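You operate a simulated robot arm through the tools that you are given. There is no shell and no other tool. Be economical: measure what you need, move in short steps, check, and stop when the job is done.

Carry out the task below with a simulated robot arm. There is one attempt and no reset: what you move stays moved.

JOB
Pour milk into the yellow cup of coffee and stir it in.
Fine: about 50 ml. Stir with the black teaspoon. Jug and spoon go back where they were.

It is judged by the outcome, as a careful person would: the job done as asked, and still so three seconds after it is handed in. It fails if anything else is knocked over, pushed out of place, dropped, spilled or broken.

ROBOT AND FRAMES
A 6-joint arm with a two-finger parallel gripper, fixed in place. Base frame: the origin is at the foot of the arm, x ahead of it, y to its left, z up; the work surface is at about z = 0.91. Lengths are in m, angles in degrees, forces in N, time in s.
With the tool pointing down near the work surface it reaches from about 0.24 to 0.62 m from the base axis. Its first joint turns from -66.0 to 66.0 degrees. Payload 2.7 kg.
Tool frame: the origin (TCP) lies between the finger pads and is the grasp point; the fingertips stand 0.023 m ahead of it; z points along the fingers, y is the line along which they close. The gripper opens to 0.094 m. The fingers are 0.038 m wide and 0.01 m thick; the gripper's body (0.054 by 0.096 m) begins 0.039 m behind the TCP.
Orientation is that of the tool frame in the base frame, as a unit quaternion [w, x, y, z]. With the fingers straight down and closing along the base's y, the tool's x points along the base's -x, its y along +y and its z along -z.

CONTROLS
- The arm moves only by the tool move_arm. Its argument "series" is a list of rows, each a list of 7 numbers: the gripper command, from -1 (fully open) to 1 (shut), values between in proportion, then the shift along the tool's x, y, z in units of 150 mm (1.0 is 150 mm), then the turn, a rotation vector about the tool's x, y, z in units of 90 degrees (1.0 is 90 degrees). In form: [[gripper, x, y, z, wx, wy, wz], ...]. A call has 1 to 10 rows; each row is the pose to reach, as a shift and turn from the pose commanded when the call began, along the tool's axes at that moment. A call with a number of a shift or a turn outside -1 to 1 is refused whole. Each row takes 0.2 s and may step no farther than 0.05 m and 8.6 degrees from the row before; otherwise, or with a gripper value out of range, the whole call is refused. A pose out of reach is approached as far as the arm can. The call stops where the force on the tool passes 40 N (or 10 N more than at its start, if that is more) or the arm is blocked; 0.2 s more then pass. Each finger travels about 0.045 m/s and halts on what it meets, pressing with about 40 N; the grip force reading is that of the motor and also rises with nothing between the fingers. The clock runs only during rows and for 0.2 s after the last one: add rows that repeat a pose to give the fingers time. The reply holds the time, the measured pose of the TCP, the force on the tool along the base axes, the opening and the grip force, in the units named above and with some noise.
- Cameras (640 x 400 px; columns grow to the right, rows downward): "scene" is fixed at [0.0843, -0.4344, 1.4115]; the picture's right is [0.71, -0.71, 0.00], its down [-0.36, -0.35, -0.86] and it looks along [0.61, 0.61, -0.50] (base axes); focal length 273 px, centre (320, 200). "wrist" rides on the gripper at [0.086, 0.016, -0.074] in the tool frame; the picture's right is [-0.18, 0.98, 0.00], its down [-0.58, -0.11, -0.81] and it looks along [-0.79, -0.15, 0.59] (tool axes); focal length 243 px, centre (320, 200). There is no depth. A picture from a camera that has moved, and an enlarged one, comes with that camera's place and axes in the base frame and with its lens.
- camera(camera): a new picture of that camera. It takes no simulated time.
- enlarge(camera, box): a new picture of the part [left, top, right, bottom] of that camera's present view, enlarged. It takes no simulated time.
- job_done(): hands the job in; it is judged then, once.

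Work in short steps. Places have to be worked out from the pictures, the camera data and where the tool is seen: move nearer, look again, correct. Check each grasp and each placing, and mend what went wrong. You have 120 turns and 84 pictures in all, those below and enlarged ones among them. Open the gripper and draw the arm clear of the work before you hand the job in, unless the task says otherwise; then end with one line.

The tools are called after "Emit:" as a command line: name --pt "numbers of a row" for each row, then --argument value for the rest, lists and objects as JSON in quotes. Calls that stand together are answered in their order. move_arm: Moves the arm, as the interface text tells. Its arguments: {"type":"object","properties":{"series":{"type":"array","items":{"type":"array","items":{"type":"number"}}}},"required":["series"]} The other tools are called the same way: camera (camera) takes a picture; enlarge (camera, box) takes an enlarged picture of a part of a camera's view; job_done () hands the job in.

At the start:

```text
t: 0.0
tool_pos: [0.3551, -0.1083, 1.2833]
ee_rot: [0.0, 0.001, 1.0, 0.001]
force: [0.0, -0.4, 0.1]
finger_gap: 0.0943
grip_force: 0.0
```

scene: 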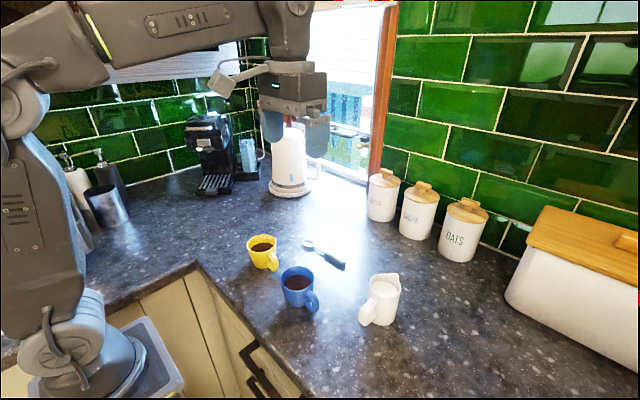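
wrist: 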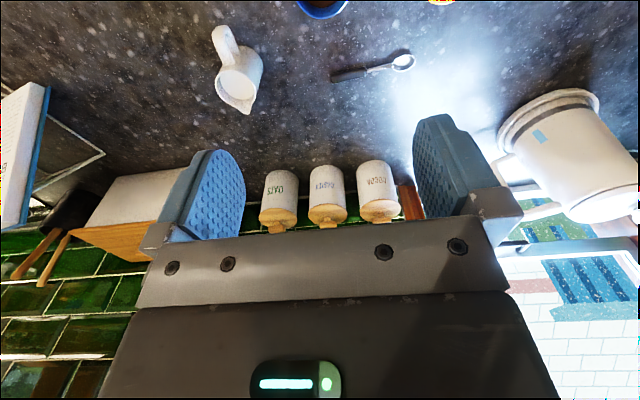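

I'll look closely at the cups, jug and spoon first.

Emit:
enlarge --camera "scene" --box '[220, 210, 420, 335]'

Emit:
enlarge --camera "wrist" --box '[180, 0, 460, 175]'

```text
3.20 times, centred on (320, 272) of scene
camera zoom: at [0.0843, -0.4344, 1.4115], right [0.71, -0.71, 0.0], down [-0.36, -0.35, -0.86], along [0.61, 0.61, -0.5], focal length 873 px, centre (320, -32)
```

zoom: 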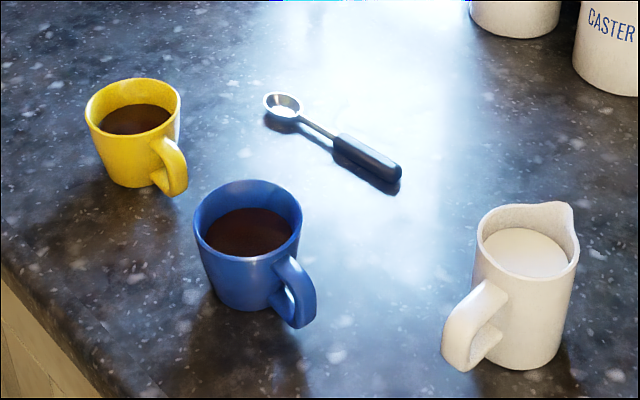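

```text
2.29 times, centred on (320, 88) of wrist
camera zoom: at [0.2697, -0.0917, 1.3569], right [0.18, 0.98, 0.0], down [0.58, -0.11, 0.81], along [0.79, -0.15, -0.59], focal length 555 px, centre (320, 457)
```

zoom: 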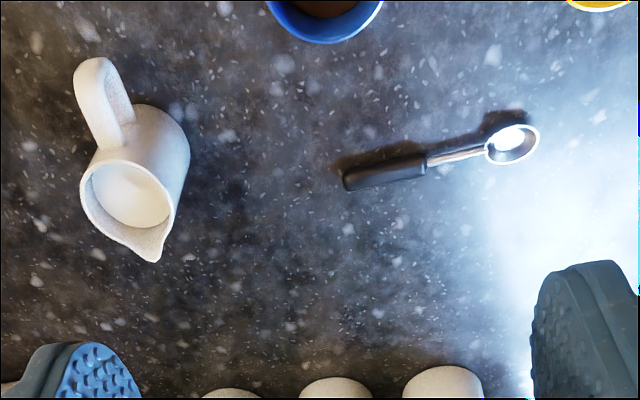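

The jug is near (0.45,-0.26) with its handle toward the base, the yellow cup is near (0.36,0.056), and the spoon lies along y at x≈0.50. I'll move the wrist camera to look down on the jug from another angle.

Emit:
move_arm --pt "-1 0 -0.2 0.1 0 0.09 0" --pt "-1 0 -0.4 0.2 0 0.18 0" --pt "-1 0 -0.6 0.3 0 0.27 0" --pt "-1 0 -0.8 0.4 0 0.36 0" --pt "-1 0 -0.9 0.4 0 0.36 0"

Emit:
camera --camera "wrist"

Emit:
camera --camera "scene"

```text
t: 1.2
tool_pos: [0.3378, -0.2417, 1.1934]
ee_rot: [-0.279, 0.0, 0.96, -0.001]
force: [1.1, 0.2, 0.3]
finger_gap: 0.0942
grip_force: 0.1
out of reach, approached as far as the arm can: row 3, 4, 5
```

```text
79 pictures are left
camera wrist: at [0.307, -0.2245, 1.3026], right [0.15, 0.98, -0.1], down [0.92, -0.11, 0.37], along [0.35, -0.15, -0.92], focal length 243 px, centre (320, 200)
```

wrist: 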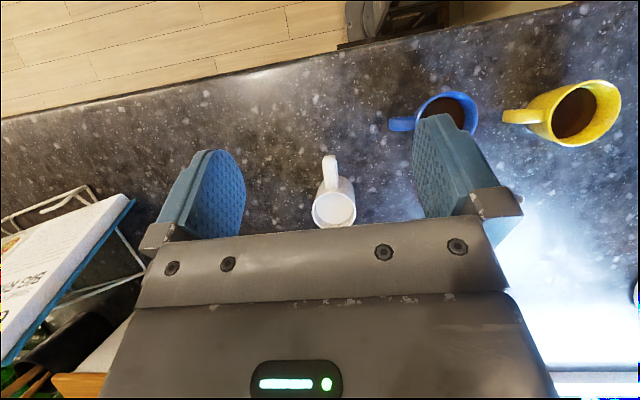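

```text
78 pictures are left
```

scene: 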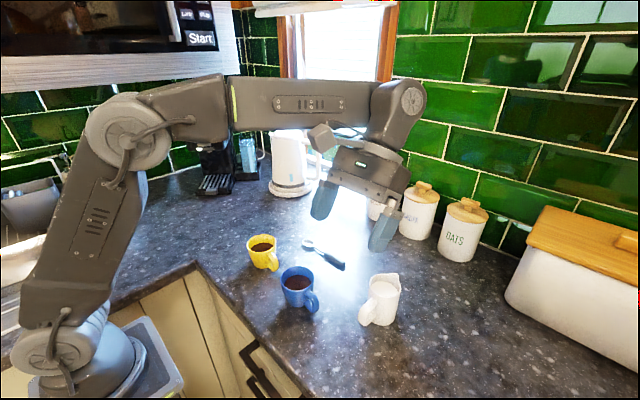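

The view from above works. I'll enlarge the jug and cups from here.

Emit:
enlarge --camera "wrist" --box '[280, 140, 390, 230]'

Emit:
enlarge --camera "wrist" --box '[380, 50, 640, 212]'

Emit:
enlarge --camera "scene" --box '[340, 260, 420, 335]'

```text
4.44 times, centred on (335, 185) of wrist
camera zoom: at [0.307, -0.2245, 1.3026], right [0.15, 0.98, -0.1], down [0.92, -0.11, 0.37], along [0.35, -0.15, -0.92], focal length 1078 px, centre (253, 267)
```

zoom: 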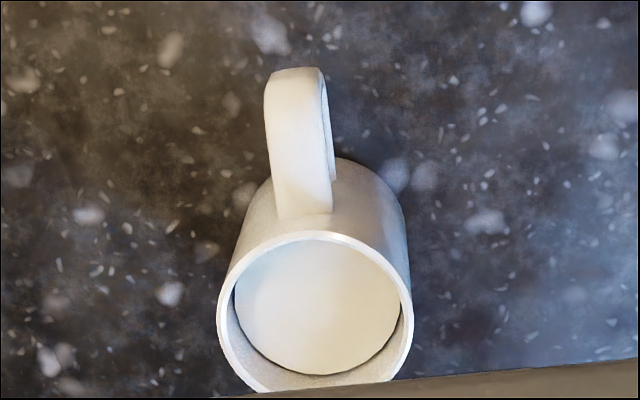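

```text
2.46 times, centred on (510, 131) of wrist
camera zoom: at [0.307, -0.2245, 1.3026], right [0.15, 0.98, -0.1], down [0.92, -0.11, 0.37], along [0.35, -0.15, -0.92], focal length 597 px, centre (-148, 370)
```

zoom: 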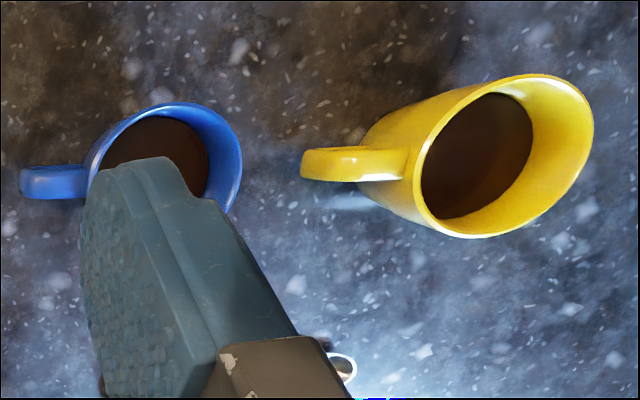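

```text
5.33 times, centred on (380, 298) of scene
camera zoom: at [0.0843, -0.4344, 1.4115], right [0.71, -0.71, 0.0], down [-0.36, -0.35, -0.86], along [0.61, 0.61, -0.5], focal length 1455 px, centre (0, -320)
```

zoom: 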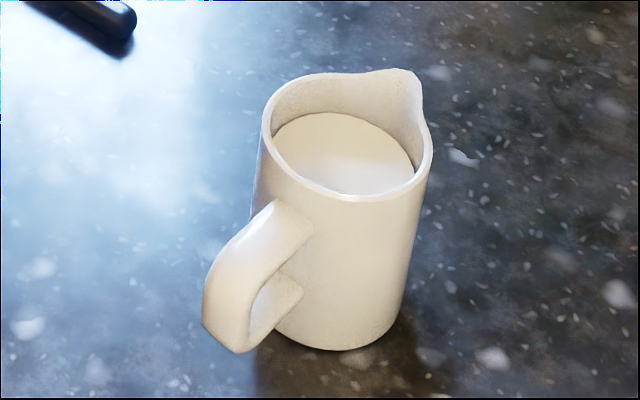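

The jug's handle points toward −x at y≈−0.257. Grip centre is about (0.385,−0.257,0.96) and the rim is at z≈0.99. Before touching anything I'll test in the air that the pour pose near the yellow cup is reachable, starting by levelling the tool.

Emit:
move_arm --pt "-1 0 0 0 0 -0.09 0" --pt "-1 0 0 0 0 -0.18 0" --pt "-1 0 0 0 0 -0.27 0" --pt "-1 0 0 0 0 -0.36 0"

```text
t: 2.2
tool_pos: [0.3376, -0.2402, 1.195]
ee_rot: [0.0, 0.0, 1.0, 0.0]
force: [0.1, -0.7, -0.5]
finger_gap: 0.0939
grip_force: 0.1
```

The tool is level again. Next I'll yaw 60° and shift toward the pour spot near the yellow cup, staying high.

Emit:
move_arm --pt "-1 0.02 0.12 0 0 0 -0.0835" --pt "-1 0.04 0.25 0 0 0 -0.167" --pt "-1 0.06 0.37 0 0 0 -0.25" --pt "-1 0.08 0.5 0 0 0 -0.333" --pt "-1 0.1 0.62 0 0 0 -0.417" --pt "-1 0.12 0.75 0 0 0 -0.5" --pt "-1 0.14 0.88 0 0 0 -0.583" --pt "-1 0.144 1.0 0 0 0 -0.667"

```text
t: 4.0
tool_pos: [0.3184, -0.0898, 1.1954]
ee_rot: [0.0, -0.501, 0.865, -0.001]
force: [-0.7, 0.6, 0.5]
finger_gap: 0.0939
grip_force: 0.2
```

Now I'll go to the pour height and pitch 20° past vertical as a reach test.

Emit:
move_arm --pt "-1 -0.1 0.06 0.17 0 0.055 0" --pt "-1 -0.2 0.12 0.33 0 0.11 0" --pt "-1 -0.3 0.17 0.5 0 0.165 0" --pt "-1 -0.393 0.227 0.667 0 0.222 0"

Emit:
camera --camera "scene"

Emit:
camera --camera "wrist"

```text
t: 5.0
tool_pos: [0.3157, -0.0209, 1.095]
ee_rot: [-0.15, -0.492, 0.853, -0.087]
force: [0.1, -0.7, -0.6]
finger_gap: 0.0938
grip_force: 0.1
```

```text
74 pictures are left
```

scene: 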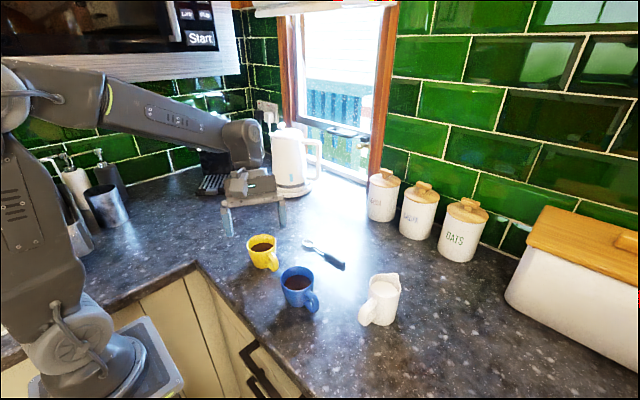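

```text
73 pictures are left
camera wrist: at [0.2758, -0.0607, 1.1939], right [-0.77, 0.64, -0.06], down [0.5, 0.66, 0.56], along [0.4, 0.4, -0.83], focal length 243 px, centre (320, 200)
```

wrist: 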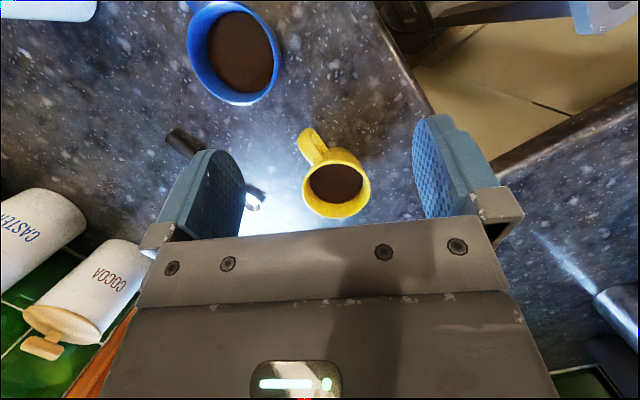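

The pour pose is reachable and the wrist camera sees the cup well. I'll enlarge the cup to fix its position and coffee level.

Emit:
enlarge --camera "wrist" --box '[270, 110, 400, 230]'

Emit:
enlarge --camera "scene" --box '[230, 220, 300, 285]'

```text
3.33 times, centred on (335, 170) of wrist
camera zoom: at [0.2758, -0.0607, 1.1939], right [-0.77, 0.64, -0.06], down [0.5, 0.66, 0.56], along [0.4, 0.4, -0.83], focal length 809 px, centre (270, 300)
```

zoom: 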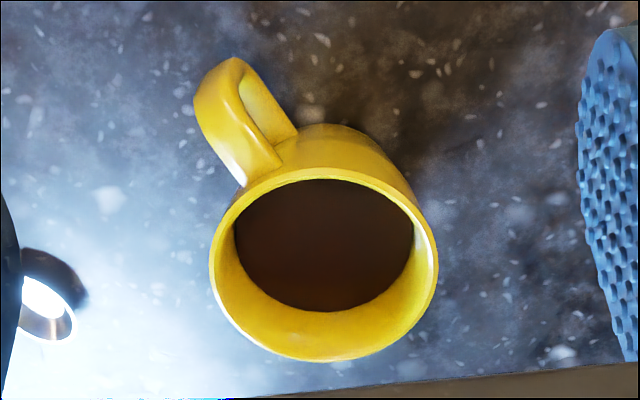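

```text
6.15 times, centred on (265, 252) of scene
camera zoom: at [0.0843, -0.4344, 1.4115], right [0.71, -0.71, 0.0], down [-0.36, -0.35, -0.86], along [0.61, 0.61, -0.5], focal length 1679 px, centre (658, -123)
```

zoom: 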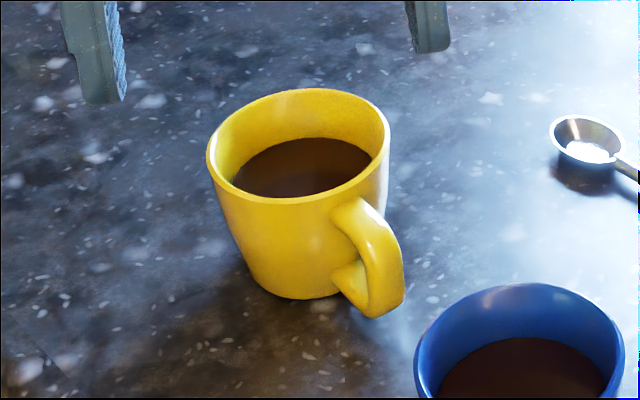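

The cup rim centre is ≈(0.359,0.048,0.975), with the coffee about 18 mm below the rim. I'll back out upward and level, then yaw back for the jug.

Emit:
move_arm --pt "-1 0.06 0 -0.17 0 -0.074 0" --pt "-1 0.12 0 -0.34 0 -0.148 0" --pt "-1 0.18 0 -0.5 0 -0.222 0"

```text
t: 5.8
tool_pos: [0.3184, -0.0226, 1.1746]
ee_rot: [0.001, -0.5, 0.866, 0.0]
force: [-0.2, -0.5, 0.5]
finger_gap: 0.0942
grip_force: 0.1
```

Yawing back to face +x while translating toward the jug side at height.

Emit:
move_arm --pt "-1 0.115 -0.067 0 0 0 0.0835" --pt "-1 0.23 -0.133 0 0 0 0.167" --pt "-1 0.346 -0.2 0 0 0 0.25" --pt "-1 0.462 -0.267 0 0 0 0.333" --pt "-1 0.577 -0.333 0 0 0 0.417" --pt "-1 0.693 -0.4 0 0 0 0.5" --pt "-1 0.81 -0.467 0 0 0 0.583" --pt "-1 0.924 -0.533 0 0 0 0.667"

```text
t: 7.6
tool_pos: [0.3167, -0.1805, 1.1747]
ee_rot: [0.0, 0.001, 1.0, 0.0]
force: [0.0, -0.5, 0.6]
finger_gap: 0.0942
grip_force: 0.0
```

Going to the pregrasp: pitch 50°, backed 0.11 m off the handle.

Emit:
move_arm --pt "-1 0 -0.2 0.1 0 -0.089 0" --pt "-1 0 -0.4 0.2 0 -0.178 0" --pt "-1 0.01 -0.51 0.4 0 -0.267 0" --pt "-1 0.02 -0.51 0.6 0 -0.356 0" --pt "-1 0.02 -0.51 0.867 0 -0.444 0"

Emit:
camera --camera "scene"

Emit:
camera --camera "wrist"

```text
t: 8.8
tool_pos: [0.3148, -0.2591, 1.0449]
ee_rot: [0.342, 0.001, 0.94, -0.001]
force: [0.2, 0.1, -0.6]
finger_gap: 0.094
grip_force: 0.1
```

```text
70 pictures are left
```

scene: 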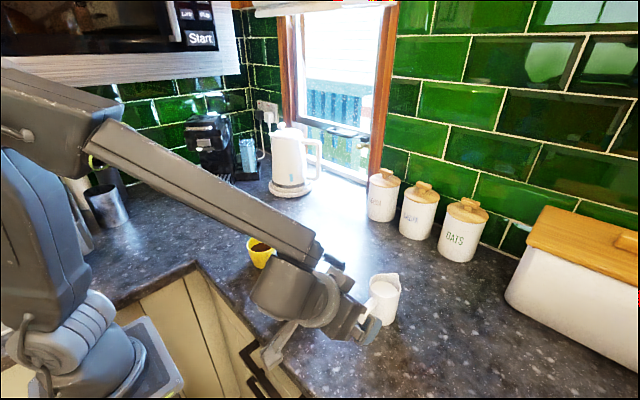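

```text
69 pictures are left
camera wrist: at [0.2015, -0.243, 1.0466], right [0.14, 0.98, 0.12], down [-0.07, -0.11, 0.99], along [0.99, -0.15, 0.06], focal length 243 px, centre (320, 200)
```

wrist: 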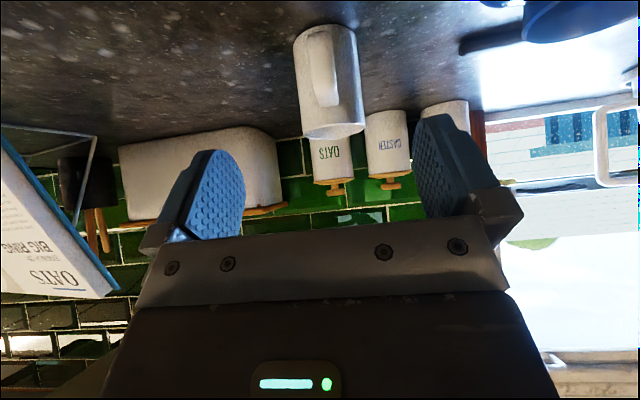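

The handle lines up: y≈−0.257, z 0.94–0.99, tool at −0.259. I'll advance most of the way and check clearance to the blue cup.

Emit:
move_arm --pt "-1 0 0.013 0.2 0 0 0" --pt "-1 0 0.013 0.35 0 0 0" --pt "-1 0 0.013 0.45 0 0 0"

Emit:
camera --camera "scene"

Emit:
camera --camera "wrist"

```text
t: 9.6
tool_pos: [0.3569, -0.2576, 0.9939]
ee_rot: [0.341, 0.0, 0.94, 0.0]
force: [0.2, 0.1, -0.2]
finger_gap: 0.0938
grip_force: 0.1
```

```text
68 pictures are left
```

scene: 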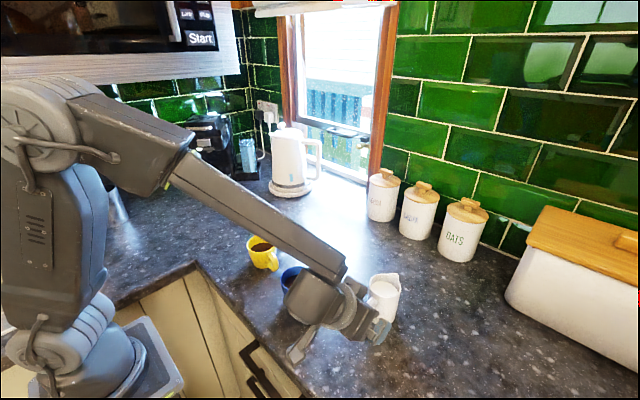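

```text
67 pictures are left
camera wrist: at [0.2446, -0.2401, 0.9942], right [0.14, 0.98, 0.12], down [-0.07, -0.11, 0.99], along [0.99, -0.15, 0.06], focal length 243 px, centre (320, 200)
```

wrist: 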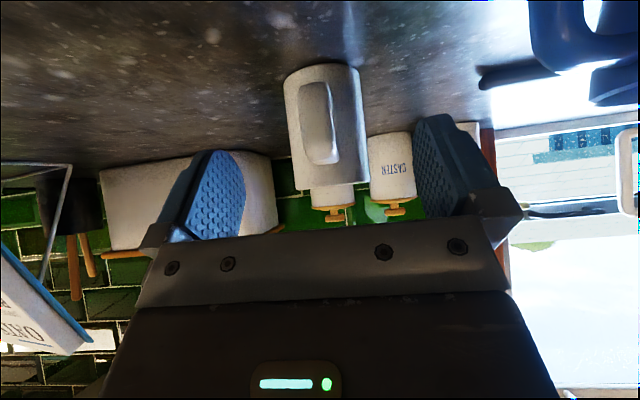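

Handle still centred at (0.378,−0.257,0.962), and the wrist should clear the blue cup by about 2 cm. I'll make the final advance.

Emit:
move_arm --pt "-1 0 0.005 0.1 0 0 0" --pt "-1 0 0.005 0.2 0 0 0" --pt "-1 0 0.005 0.29 0 0 0"

Emit:
enlarge --camera "scene" --box '[220, 220, 440, 360]'

Emit:
camera --camera "wrist"

```text
t: 10.4
tool_pos: [0.3847, -0.2554, 0.9598]
ee_rot: [0.342, 0.0, 0.94, 0.001]
force: [-0.5, -0.5, 0.3]
finger_gap: 0.094
grip_force: 0.1
```

```text
2.86 times, centred on (330, 290) of scene
camera zoom: at [0.0843, -0.4344, 1.4115], right [0.71, -0.71, 0.0], down [-0.36, -0.35, -0.86], along [0.61, 0.61, -0.5], focal length 780 px, centre (291, -57)
```

zoom: 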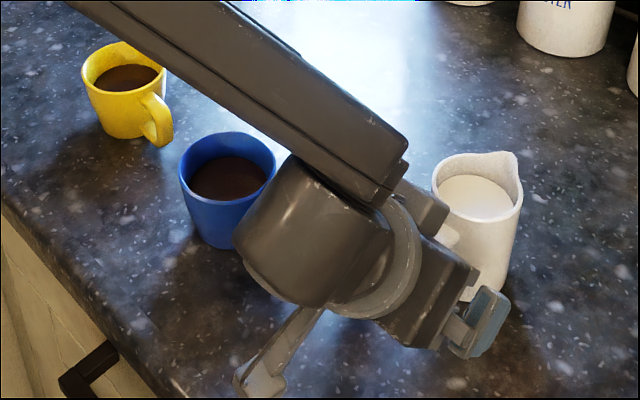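

```text
65 pictures are left
camera wrist: at [0.272, -0.2389, 0.9608], right [0.14, 0.98, 0.12], down [-0.07, -0.11, 0.99], along [0.99, -0.15, 0.06], focal length 243 px, centre (320, 200)
```

wrist: 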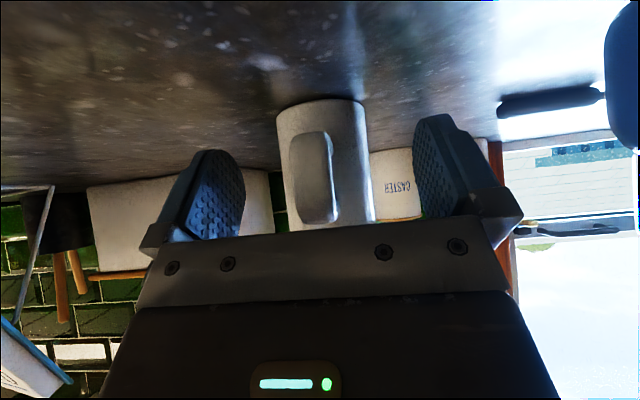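

Aligned to within about 1 mm of the handle. Closing now.

Emit:
move_arm --pt "0.3 0 -0.005 0 0 0 0" --pt "0.6 0 -0.005 0 0 0 0" --pt "1 0 -0.005 0 0 0 0" --pt "1 0 -0.005 0 0 0 0" --pt "1 0 -0.005 0 0 0 0" --pt "1 0 -0.005 0 0 0 0"

Emit:
camera --camera "wrist"

```text
t: 11.8
tool_pos: [0.3846, -0.2567, 0.9593]
ee_rot: [0.342, 0.0, 0.94, 0.0]
force: [-1.4, -1.4, 0.3]
finger_gap: 0.0179
grip_force: 40.5
```

```text
64 pictures are left
camera wrist: at [0.2715, -0.2402, 0.961], right [0.14, 0.98, 0.12], down [-0.07, -0.11, 0.99], along [0.99, -0.15, 0.06], focal length 243 px, centre (320, 200)
```

wrist: 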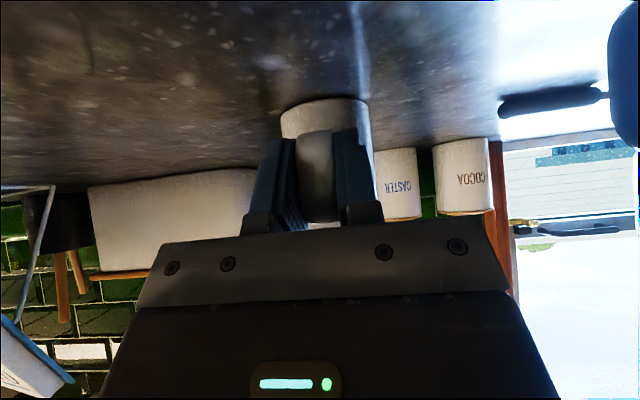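

Firm grip (17.9 mm, 40 N). I'll lift straight up gently, level, then check for slip.

Emit:
move_arm --pt "1 -0.02 0 -0.025 0 0 0" --pt "1 -0.06 0 -0.072 0 0 0" --pt "1 -0.11 0 -0.131 0 0 0" --pt "1 -0.16 0 -0.191 0 0 0" --pt "1 -0.2 0 -0.238 0 0 0" --pt "1 -0.22 0 -0.262 0 0 0"

Emit:
camera --camera "scene"

Emit:
camera --camera "wrist"

```text
t: 13.2
tool_pos: [0.3849, -0.2567, 1.011]
ee_rot: [0.341, -0.001, 0.94, 0.0]
force: [-0.4, 0.2, -3.8]
finger_gap: 0.0178
grip_force: 40.4
```

```text
63 pictures are left
```

scene: 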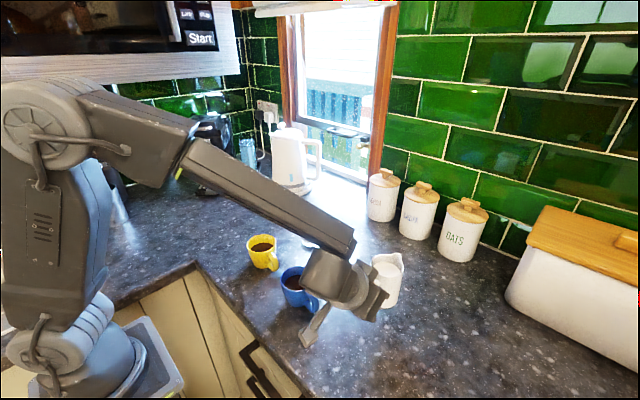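

```text
62 pictures are left
camera wrist: at [0.2718, -0.2398, 1.0128], right [0.14, 0.98, 0.12], down [-0.07, -0.11, 0.99], along [0.99, -0.15, 0.06], focal length 243 px, centre (320, 200)
```

wrist: 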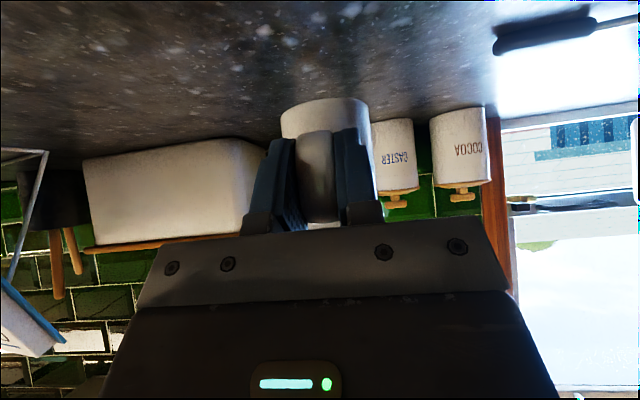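

No slip, and the weight is about 4 N. Lifting on to z≈1.12.

Emit:
move_arm --pt "1 -0.05 0 -0.06 0 0 0" --pt "1 -0.14 0 -0.167 0 0 0" --pt "1 -0.24 0 -0.286 0 0 0" --pt "1 -0.34 0 -0.405 0 0 0" --pt "1 -0.42 0 -0.5 0 0 0" --pt "1 -0.47 0 -0.56 0 0 0" --pt "1 -0.47 0 -0.56 0 0 0" --pt "1 -0.47 0 -0.56 0 0 0"

```text
t: 15.0
tool_pos: [0.3855, -0.2545, 1.1212]
ee_rot: [0.341, 0.0, 0.94, 0.0]
force: [0.1, 1.2, -3.6]
finger_gap: 0.0177
grip_force: 40.5
```

Carry toward the cup, keeping the jug level while yawing 60°, in smooth small steps.

Emit:
move_arm --pt "1 0.01 0.043 -0.009 -0.0214 0 -0.0256" --pt "1 0.027 0.113 -0.022 -0.0557 0 -0.0664" --pt "1 0.049 0.208 -0.041 -0.1029 0 -0.1226" --pt "1 0.073 0.312 -0.062 -0.1543 0 -0.184" --pt "1 0.098 0.416 -0.082 -0.2058 0 -0.2453" --pt "1 0.124 0.529 -0.104 -0.2615 0 -0.3117" --pt "1 0.151 0.642 -0.127 -0.3172 0 -0.3781" --pt "1 0.175 0.746 -0.147 -0.3687 0 -0.4395" --pt "1 0.194 0.824 -0.162 -0.4073 0 -0.4855" --pt "1 0.204 0.867 -0.171 -0.4287 0 -0.511"

Emit:
camera --camera "scene"

```text
t: 17.2
tool_pos: [0.3444, -0.1263, 1.1207]
ee_rot: [0.296, -0.471, 0.813, 0.172]
force: [0.0, 0.0, -3.7]
finger_gap: 0.018
grip_force: 39.8
```

```text
61 pictures are left
```

scene: 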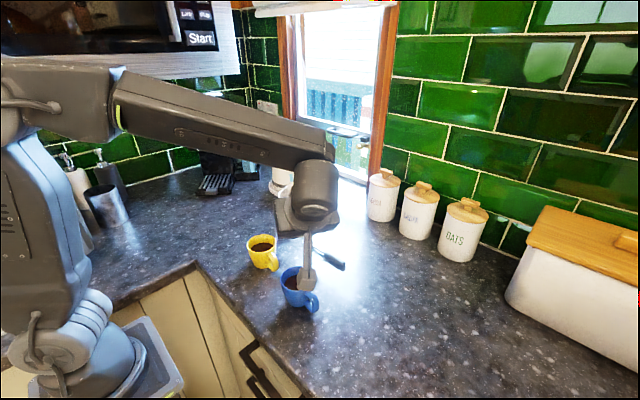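

The jug is level and clear. Now I'll move its spout to just short of the cup's centre, at low height and still level.

Emit:
move_arm --pt "1 -0.003 0.05 0.038 0 0 0" --pt "1 -0.01 0.15 0.115 0 0 0" --pt "1 -0.02 0.27 0.207 0 0 0" --pt "1 -0.03 0.4 0.305 0 0 0" --pt "1 -0.036 0.47 0.36 0 0 0" --pt "1 -0.039 0.497 0.381 0 0 0"

Emit:
camera --camera "scene"

Emit:
camera --camera "wrist"

```text
t: 18.6
tool_pos: [0.3003, -0.0545, 1.0815]
ee_rot: [0.296, -0.469, 0.814, 0.171]
force: [-0.1, 0.8, -2.7]
finger_gap: 0.018
grip_force: 40.1
```

```text
60 pictures are left
```

scene: 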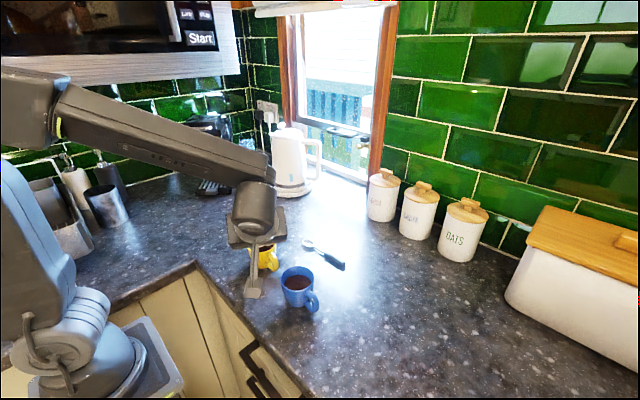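

```text
59 pictures are left
camera wrist: at [0.2305, -0.1444, 1.0834], right [-0.78, 0.61, 0.12], down [0.06, -0.12, 0.99], along [0.62, 0.78, 0.06], focal length 243 px, centre (320, 200)
```

wrist: 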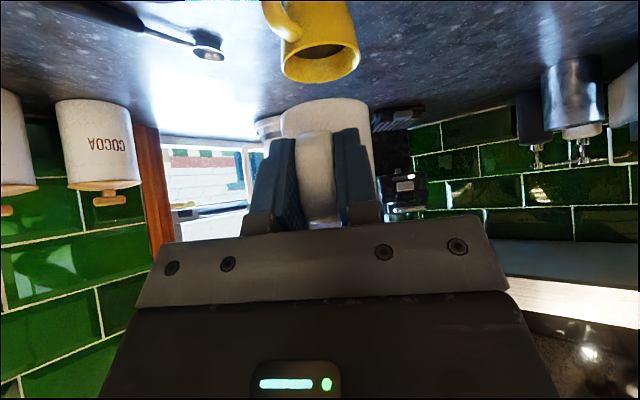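

The cup is in line beneath the jug. Tilt the first 20°, below the expected flow angle, and look.

Emit:
move_arm --pt "1 0 0 0 0 0.03 0" --pt "1 0 0 0 0 0.08 0" --pt "1 0 0 0 0 0.13 0" --pt "1 0 0 0 0 0.18 0" --pt "1 0 0 0 0 0.21 0" --pt "1 0 0 0 0 0.222 0"

Emit:
camera --camera "wrist"

Emit:
enlarge --camera "scene" --box '[200, 190, 340, 310]'

```text
t: 20.0
tool_pos: [0.3012, -0.0531, 1.0813]
ee_rot: [0.149, -0.492, 0.853, 0.085]
force: [0.1, 0.2, -3.5]
finger_gap: 0.0179
grip_force: 39.6
```

```text
58 pictures are left
camera wrist: at [0.2345, -0.1376, 1.1208], right [-0.77, 0.64, 0.06], down [0.23, 0.18, 0.96], along [0.6, 0.75, -0.29], focal length 243 px, centre (320, 200)
```

wrist: 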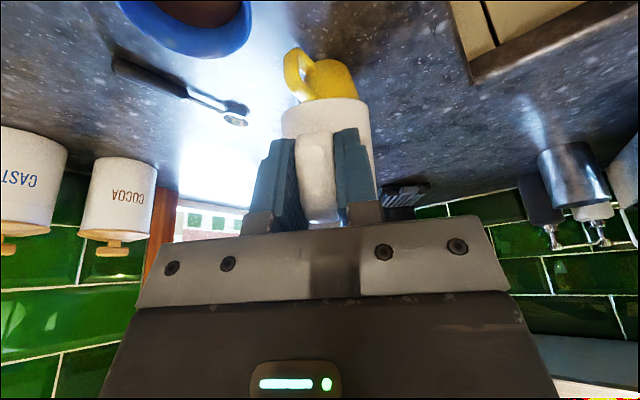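

```text
3.33 times, centred on (270, 250) of scene
camera zoom: at [0.0843, -0.4344, 1.4115], right [0.71, -0.71, 0.0], down [-0.36, -0.35, -0.86], along [0.61, 0.61, -0.5], focal length 910 px, centre (487, 33)
```

zoom: 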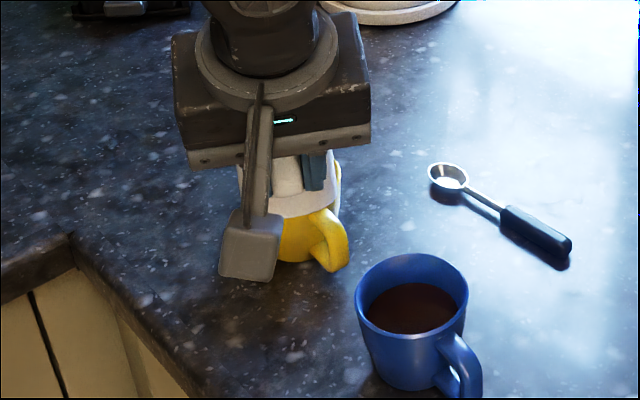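

The gripper hides the spout at this yaw. I'll swing to yaw 90°, pouring along +y, so the scene camera sees the spout and cup from the side; the tilt stays at 20°.

Emit:
move_arm --pt "1 -0.006 -0.018 0.004 -0.006 0 -0.016" --pt "1 -0.024 -0.073 0.017 -0.023 0 -0.063" --pt "1 -0.048 -0.146 0.034 -0.046 0 -0.125" --pt "1 -0.072 -0.219 0.051 -0.068 0 -0.188" --pt "1 -0.096 -0.292 0.068 -0.091 0 -0.25" --pt "1 -0.114 -0.347 0.081 -0.108 0 -0.297" --pt "1 -0.12 -0.365 0.085 -0.114 0 -0.313"

Emit:
enlarge --camera "scene" --box '[200, 170, 360, 310]'

Emit:
camera --camera "wrist"

```text
t: 21.6
tool_pos: [0.3587, -0.0622, 1.076]
ee_rot: [-0.122, 0.697, -0.696, -0.123]
force: [0.5, 1.1, -3.9]
finger_gap: 0.0181
grip_force: 40.1
```

```text
2.86 times, centred on (280, 240) of scene
camera zoom: at [0.0844, -0.4344, 1.4115], right [0.71, -0.71, 0.0], down [-0.36, -0.35, -0.86], along [0.61, 0.61, -0.5], focal length 780 px, centre (434, 86)
```

zoom: 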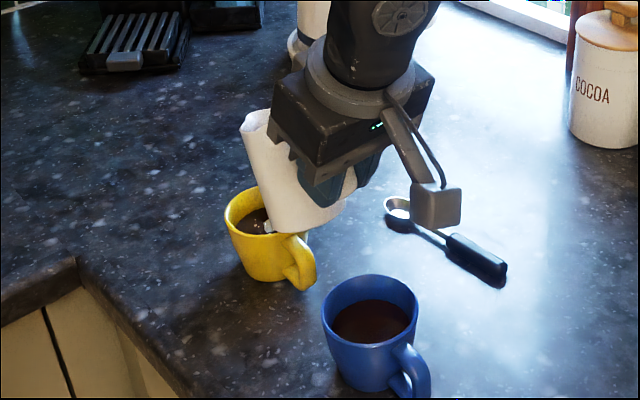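

```text
55 pictures are left
camera wrist: at [0.3442, -0.1687, 1.1155], right [-0.98, 0.17, 0.06], down [0.11, 0.27, 0.96], along [0.15, 0.95, -0.28], focal length 243 px, centre (320, 200)
```

wrist: 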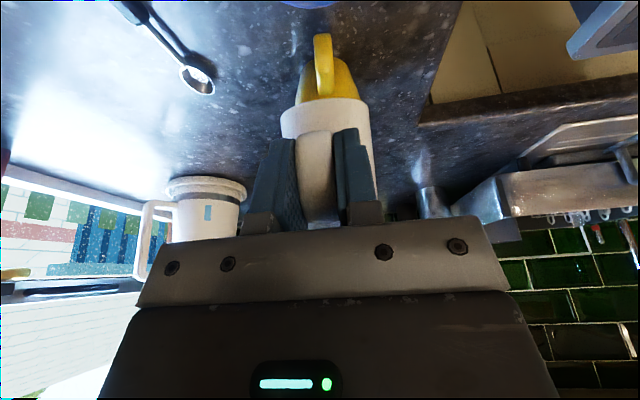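

Now the spout is visible. There seem to be white specks in the coffee, so I'll zoom in.

Emit:
enlarge --camera "scene" --box '[240, 195, 310, 270]'

```text
5.33 times, centred on (275, 232) of scene
camera zoom: at [0.0844, -0.4344, 1.4115], right [0.71, -0.71, 0.0], down [-0.36, -0.35, -0.86], along [0.61, 0.61, -0.5], focal length 1455 px, centre (560, 27)
```

zoom: 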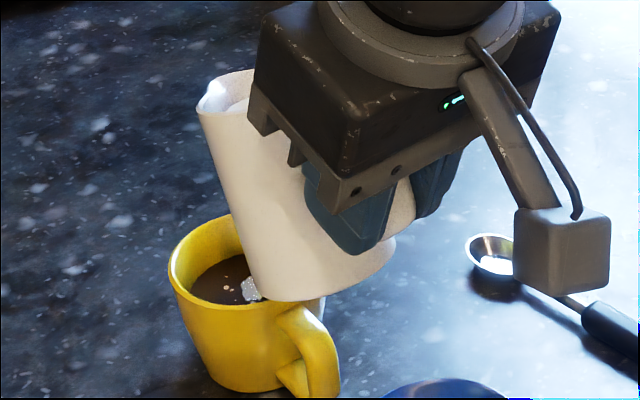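

A few drops already landed right at the cup's centre, so the aim is good. I'll tilt on slowly to 33° and check.

Emit:
move_arm --pt "1 0 0 0 0 0.04 0" --pt "1 -0.01 0 0.003 0 0.08 0" --pt "1 -0.015 0 0.005 0 0.12 0" --pt "1 -0.02 0 0.007 0 0.144 0" --pt "1 -0.02 0 0.007 0 0.144 0" --pt "1 -0.02 0 0.007 0 0.144 0"

Emit:
enlarge --camera "scene" --box '[240, 195, 310, 270]'

```text
t: 23.0
tool_pos: [0.3588, -0.0592, 1.0757]
ee_rot: [-0.043, 0.706, -0.706, -0.043]
force: [-0.2, -0.1, -2.7]
finger_gap: 0.018
grip_force: 40.5
```

```text
5.33 times, centred on (275, 232) of scene
camera zoom: at [0.0843, -0.4344, 1.4115], right [0.71, -0.71, 0.0], down [-0.36, -0.35, -0.86], along [0.61, 0.61, -0.5], focal length 1455 px, centre (560, 27)
```

zoom: 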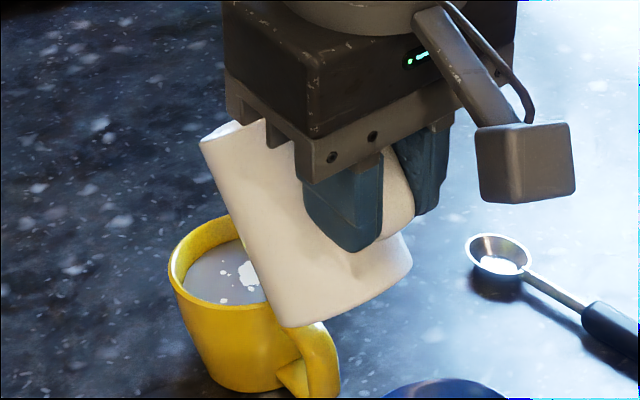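

The level has risen noticeably and the colour lightened. I'll hold here to see whether flow has stopped.

Emit:
move_arm --pt "1 0 0 0 0 0 0" --pt "1 0 0 0 0 0 0" --pt "1 0 0 0 0 0 0" --pt "1 0 0 0 0 0 0"

Emit:
enlarge --camera "scene" --box '[240, 215, 300, 270]'

```text
t: 24.0
tool_pos: [0.3595, -0.0583, 1.0753]
ee_rot: [0.043, -0.706, 0.706, 0.044]
force: [-0.5, -0.2, -2.6]
finger_gap: 0.0179
grip_force: 40.0
```

```text
7.27 times, centred on (270, 242) of scene
camera zoom: at [0.0843, -0.4344, 1.4115], right [0.71, -0.71, 0.0], down [-0.36, -0.35, -0.86], along [0.61, 0.61, -0.5], focal length 1984 px, centre (684, -109)
```

zoom: 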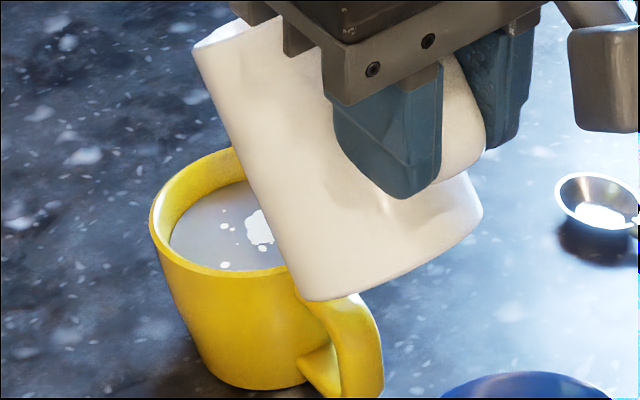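

Next I'll average several force readings to estimate the amount poured.

Emit:
move_arm --pt "1 0 0 0 0 0 0"

Emit:
move_arm --pt "1 0 0 0 0 0 0"

Emit:
move_arm --pt "1 0 0 0 0 0 0"

Emit:
move_arm --pt "1 0 0 0 0 0 0"

Emit:
enlarge --camera "scene" --box '[245, 228, 285, 262]'

```text
t: 24.4
tool_pos: [0.3593, -0.0592, 1.0757]
ee_rot: [0.044, -0.706, 0.706, 0.044]
force: [0.9, 0.5, -2.5]
finger_gap: 0.0178
grip_force: 40.3
```

```text
t: 24.8
tool_pos: [0.3595, -0.0597, 1.0752]
ee_rot: [-0.043, 0.706, -0.706, -0.044]
force: [0.8, 0.8, -3.0]
finger_gap: 0.0179
grip_force: 40.4
```

```text
t: 25.2
tool_pos: [0.3589, -0.0578, 1.0759]
ee_rot: [-0.044, 0.706, -0.706, -0.043]
force: [0.4, -0.8, -3.2]
finger_gap: 0.0179
grip_force: 40.1
```

```text
t: 25.6
tool_pos: [0.3598, -0.0581, 1.0754]
ee_rot: [-0.043, 0.706, -0.706, -0.044]
force: [0.1, 0.3, -2.5]
finger_gap: 0.0179
grip_force: 39.8
```

```text
11.76 times, centred on (265, 245) of scene
camera zoom: at [0.0843, -0.4344, 1.4115], right [0.71, -0.71, 0.0], down [-0.36, -0.35, -0.86], along [0.61, 0.61, -0.5], focal length 3210 px, centre (967, -329)
```

zoom: 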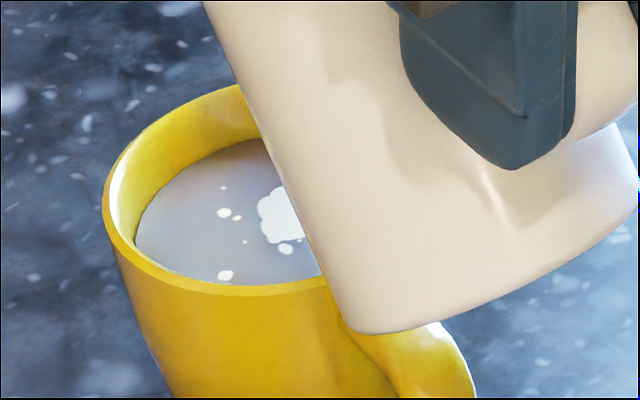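

The level has risen about 8 mm, roughly 26 ml, and the flow has stopped. Tilting 5° more.

Emit:
move_arm --pt "1 -0.005 0 0 0 0.02 0" --pt "1 -0.01 0 0 0 0.04 0" --pt "1 -0.015 0 0 0 0.056 0" --pt "1 -0.015 0 0 0 0.056 0" --pt "1 -0.015 0 0 0 0.056 0" --pt "1 -0.015 0 0 0 0.056 0" --pt "1 -0.015 0 0 0 0.056 0"

Emit:
enlarge --camera "scene" --box '[245, 228, 285, 262]'

Emit:
move_arm --pt "1 0 0 0 0 0 0"

Emit:
move_arm --pt "1 0 0 0 0 0 0"

Emit:
move_arm --pt "1 0 0 0 0 0 0"

```text
t: 27.2
tool_pos: [0.3581, -0.0566, 1.0752]
ee_rot: [-0.013, 0.707, -0.707, -0.012]
force: [0.1, -1.0, -2.9]
finger_gap: 0.0178
grip_force: 40.3
```

```text
11.76 times, centred on (265, 245) of scene
camera zoom: at [0.0843, -0.4344, 1.4115], right [0.71, -0.71, 0.0], down [-0.36, -0.35, -0.86], along [0.61, 0.61, -0.5], focal length 3210 px, centre (967, -329)
```

zoom: 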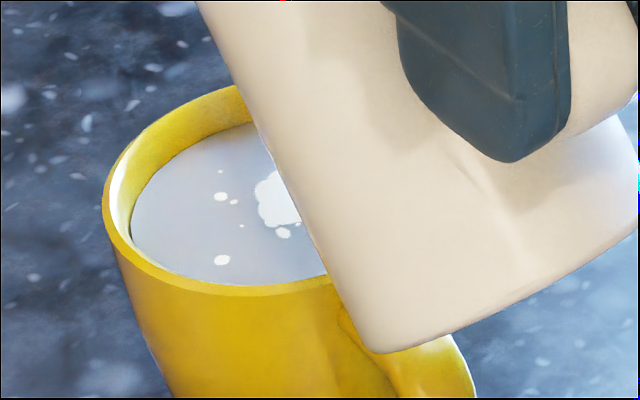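

```text
t: 27.6
tool_pos: [0.3596, -0.0573, 1.0759]
ee_rot: [-0.012, 0.707, -0.707, -0.013]
force: [0.0, -0.4, -3.2]
finger_gap: 0.018
grip_force: 39.9
```

```text
t: 28.0
tool_pos: [0.3596, -0.0561, 1.0745]
ee_rot: [-0.012, 0.708, -0.706, -0.013]
force: [-0.2, -0.1, -2.7]
finger_gap: 0.0177
grip_force: 40.0
```

```text
t: 28.4
tool_pos: [0.3604, -0.0575, 1.0745]
ee_rot: [-0.012, 0.708, -0.706, -0.013]
force: [-0.7, -0.7, -2.8]
finger_gap: 0.0181
grip_force: 40.1
```

Another 4 mm rise or so, bringing the total to about 38 ml. One more 4.5° step.

Emit:
move_arm --pt "1 -0.005 0 0 0 0.02 0" --pt "1 -0.01 0 0 0 0.035 0" --pt "1 -0.015 0 0 0 0.05 0" --pt "1 -0.015 0 0 0 0.05 0" --pt "1 -0.015 0 0 0 0.05 0" --pt "1 -0.015 0 0 0 0.05 0" --pt "1 -0.015 0 0 0 0.05 0"

Emit:
enlarge --camera "scene" --box '[245, 228, 285, 262]'

```text
t: 30.0
tool_pos: [0.3587, -0.0552, 1.0762]
ee_rot: [-0.015, -0.707, 0.707, -0.016]
force: [0.1, -0.3, -2.3]
finger_gap: 0.018
grip_force: 39.9
```

```text
11.76 times, centred on (265, 245) of scene
camera zoom: at [0.0843, -0.4344, 1.4115], right [0.71, -0.71, 0.0], down [-0.36, -0.35, -0.86], along [0.61, 0.61, -0.5], focal length 3210 px, centre (967, -329)
```

zoom: 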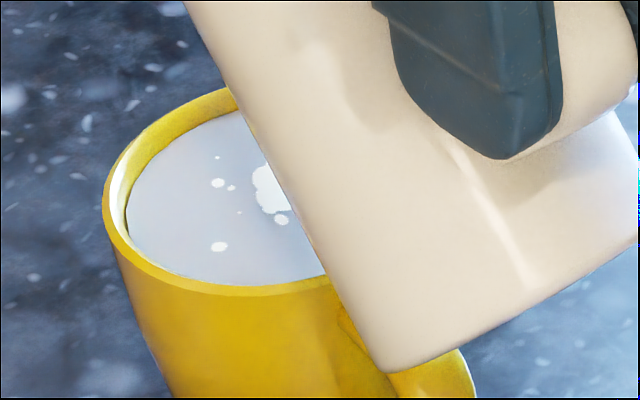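

The total is about 49 ml, with the surface some 4 mm below the rim. I'll stop pouring and tilt back upright in place.

Emit:
move_arm --pt "1 0 0 0 0 -0.06 0" --pt "1 0 0 0 0 -0.14 0" --pt "1 0 0 0 0 -0.22 0" --pt "1 0 0 0 0 -0.3 0" --pt "1 0 0 0 0 -0.38 0" --pt "1 0 0 0 0 -0.44 0" --pt "1 0 0 0 0 -0.473 0" --pt "1 0 0 0 0 -0.473 0"

Emit:
enlarge --camera "scene" --box '[200, 170, 360, 310]'

```text
t: 31.8
tool_pos: [0.358, -0.0548, 1.0755]
ee_rot: [-0.242, 0.665, -0.664, -0.243]
force: [-0.5, -0.3, -2.4]
finger_gap: 0.0177
grip_force: 39.9
```

```text
2.86 times, centred on (280, 240) of scene
camera zoom: at [0.0843, -0.4344, 1.4115], right [0.71, -0.71, 0.0], down [-0.36, -0.35, -0.86], along [0.61, 0.61, -0.5], focal length 780 px, centre (434, 86)
```

zoom: 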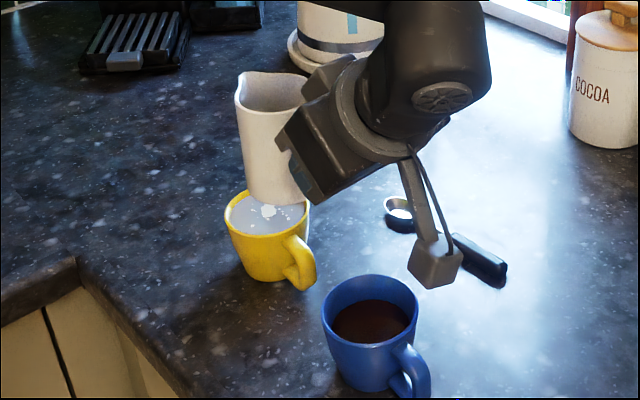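

Upright again, no spills visible. I'll lift 5 cm, then carry it back.

Emit:
move_arm --pt "1 -0.04 0 -0.05 0 0 0" --pt "1 -0.1 0 -0.12 0 0 0" --pt "1 -0.17 0 -0.2 0 0 0" --pt "1 -0.214 0 -0.255 0 0 0"

Emit:
move_arm --pt "1 0.026 0 -0.021 0.016 0 0.019" --pt "1 0.077 0 -0.064 0.048 0 0.057" --pt "1 0.138 0 -0.116 0.087 0 0.103" --pt "1 0.204 0 -0.172 0.129 0 0.153" --pt "1 0.276 0 -0.232 0.174 0 0.207" --pt "1 0.347 0 -0.292 0.219 0 0.26" --pt "1 0.419 0 -0.352 0.264 0 0.314" --pt "1 0.47 0 -0.395 0.296 0 0.352" --pt "1 0.511 0 -0.429 0.3215 0 0.383"

```text
t: 32.8
tool_pos: [0.3589, -0.054, 1.1252]
ee_rot: [-0.242, 0.665, -0.664, -0.243]
force: [0.2, -0.7, -2.9]
finger_gap: 0.0177
grip_force: 39.9
```

```text
t: 34.8
tool_pos: [0.3598, -0.1549, 1.1265]
ee_rot: [0.316, -0.359, 0.868, 0.131]
force: [0.3, -0.4, -2.8]
finger_gap: 0.0179
grip_force: 39.6
```

Second half of the return: yaw to 0 above the jug's original spot.

Emit:
move_arm --pt "1 0.014 -0.03 -0.012 0.016 0 0.019" --pt "1 0.042 -0.09 -0.035 0.048 0 0.057" --pt "1 0.075 -0.161 -0.063 0.087 0 0.103" --pt "1 0.111 -0.239 -0.093 0.129 0 0.153" --pt "1 0.15 -0.323 -0.126 0.174 0 0.207" --pt "1 0.188 -0.407 -0.158 0.219 0 0.26" --pt "1 0.227 -0.49 -0.191 0.264 0 0.314" --pt "1 0.255 -0.55 -0.214 0.296 0 0.352" --pt "1 0.277 -0.598 -0.233 0.3215 0 0.383" --pt "1 0.277 -0.598 -0.233 0.3215 0 0.383"

Emit:
camera --camera "scene"

```text
t: 37.0
tool_pos: [0.3841, -0.2567, 1.1246]
ee_rot: [0.342, 0.001, 0.94, 0.0]
force: [-0.1, 0.5, -2.5]
finger_gap: 0.0181
grip_force: 39.9
```

```text
47 pictures are left
```

scene: 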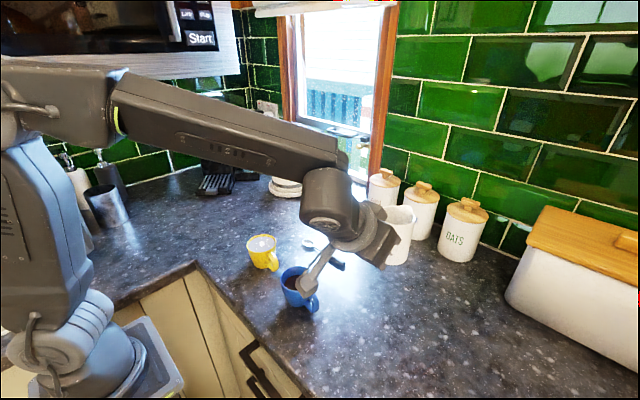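

Positioned exactly above the original spot. Lowering to about 1 cm above the surface.

Emit:
move_arm --pt "1 0.04 0 0.048 0 0 0" --pt "1 0.13 0 0.155 0 0 0" --pt "1 0.23 0 0.274 0 0 0" --pt "1 0.34 0 0.405 0 0 0" --pt "1 0.45 0 0.536 0 0 0" --pt "1 0.55 0 0.655 0 0 0" --pt "1 0.62 0 0.739 0 0 0" --pt "1 0.664 0 0.7915 0 0 0" --pt "1 0.664 0 0.7915 0 0 0"

```text
t: 39.0
tool_pos: [0.3838, -0.2556, 0.97]
ee_rot: [0.342, 0.001, 0.94, 0.001]
force: [0.0, -0.9, -3.1]
finger_gap: 0.018
grip_force: 39.5
```

Last centimetre, slowly.

Emit:
move_arm --pt "1 0.011 0 0.013 0 0 0" --pt "1 0.022 0 0.026 0 0 0" --pt "1 0.03 0 0.036 0 0 0" --pt "1 0.037 0 0.044 0 0 0" --pt "1 0.042 0 0.05 0 0 0" --pt "1 0.042 0 0.05 0 0 0"

```text
t: 40.4
tool_pos: [0.3835, -0.2553, 0.9608]
ee_rot: [0.342, 0.0, 0.94, 0.001]
force: [0.1, 0.1, -1.9]
finger_gap: 0.0178
grip_force: 40.0
```

Nearly in contact; down a final millimetre or so.

Emit:
move_arm --pt "1 0.004 0 0.005 0 0 0" --pt "1 0.007 0 0.0085 0 0 0" --pt "1 0.007 0 0.0085 0 0 0"

```text
t: 41.2
tool_pos: [0.3844, -0.2568, 0.9607]
ee_rot: [0.342, 0.0, 0.94, 0.0]
force: [-5.2, 3.1, 15.3]
finger_gap: 0.0178
grip_force: 39.8
```

In contact (15 N). I'll ease off slightly and open slowly.

Emit:
move_arm --pt "1 -0.003 0 -0.004 0 0 0" --pt "1 -0.003 0 -0.004 0 0 0"

Emit:
move_arm --pt "0.6 0 0 0 0 0 0" --pt "0.4 0 0 0 0 0 0" --pt "0 0 0 0 0 0 0" --pt "-0.5 0 0 0 0 0 0" --pt "-1 0 0 0 0 0 0" --pt "-1 0 0 0 0 0 0"

Emit:
camera --camera "wrist"

```text
t: 41.8
tool_pos: [0.3829, -0.2576, 0.9602]
ee_rot: [0.343, 0.0, 0.939, -0.001]
force: [-8.6, 1.8, 18.7]
finger_gap: 0.0178
grip_force: 40.1
```

```text
t: 43.2
tool_pos: [0.3839, -0.2566, 0.9589]
ee_rot: [0.343, 0.001, 0.939, 0.0]
force: [0.1, 0.0, -0.3]
finger_gap: 0.0938
grip_force: 0.2
```

```text
46 pictures are left
camera wrist: at [0.2711, -0.2404, 0.9604], right [0.14, 0.98, 0.12], down [-0.07, -0.11, 0.99], along [0.99, -0.15, 0.06], focal length 243 px, centre (320, 200)
```

wrist: 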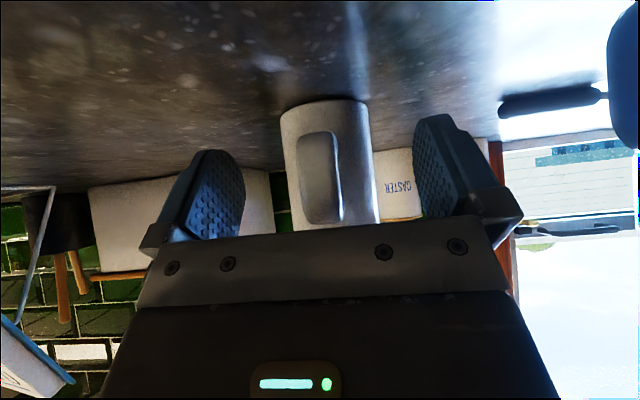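

Jug is standing where it was. I'll back out along the tool axis.

Emit:
move_arm --pt "-1 0 0 -0.1 0 0 0" --pt "-1 0 0 -0.3 0 0 0" --pt "-1 0 0 -0.55 0 0 0" --pt "-1 0 0 -0.8 0 0 0" --pt "-1 0 0 -1.0 0 0 0"

Emit:
camera --camera "scene"

```text
t: 44.4
tool_pos: [0.2875, -0.2563, 1.0757]
ee_rot: [0.341, 0.0, 0.94, 0.002]
force: [0.2, 0.1, -0.2]
finger_gap: 0.0941
grip_force: 0.0
```

```text
45 pictures are left
```

scene: 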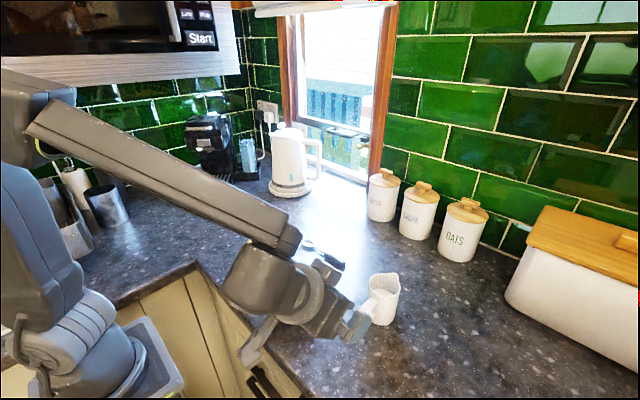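

The jug is back in place. Now the spoon: I'll first rise and level the tool.

Emit:
move_arm --pt "-1 -0.08 0 -0.1 0 0.074 0" --pt "-1 -0.17 0 -0.2 0 0.148 0" --pt "-1 -0.26 0 -0.31 0 0.222 0" --pt "-1 -0.35 0 -0.42 0 0.296 0" --pt "-1 -0.43 0 -0.52 0 0.37 0" --pt "-1 -0.514 0 -0.613 0 0.444 0"

```text
t: 45.8
tool_pos: [0.2871, -0.2565, 1.1945]
ee_rot: [0.0, 0.001, 1.0, 0.0]
force: [-0.1, 0.4, -1.2]
finger_gap: 0.0943
grip_force: 0.0
```

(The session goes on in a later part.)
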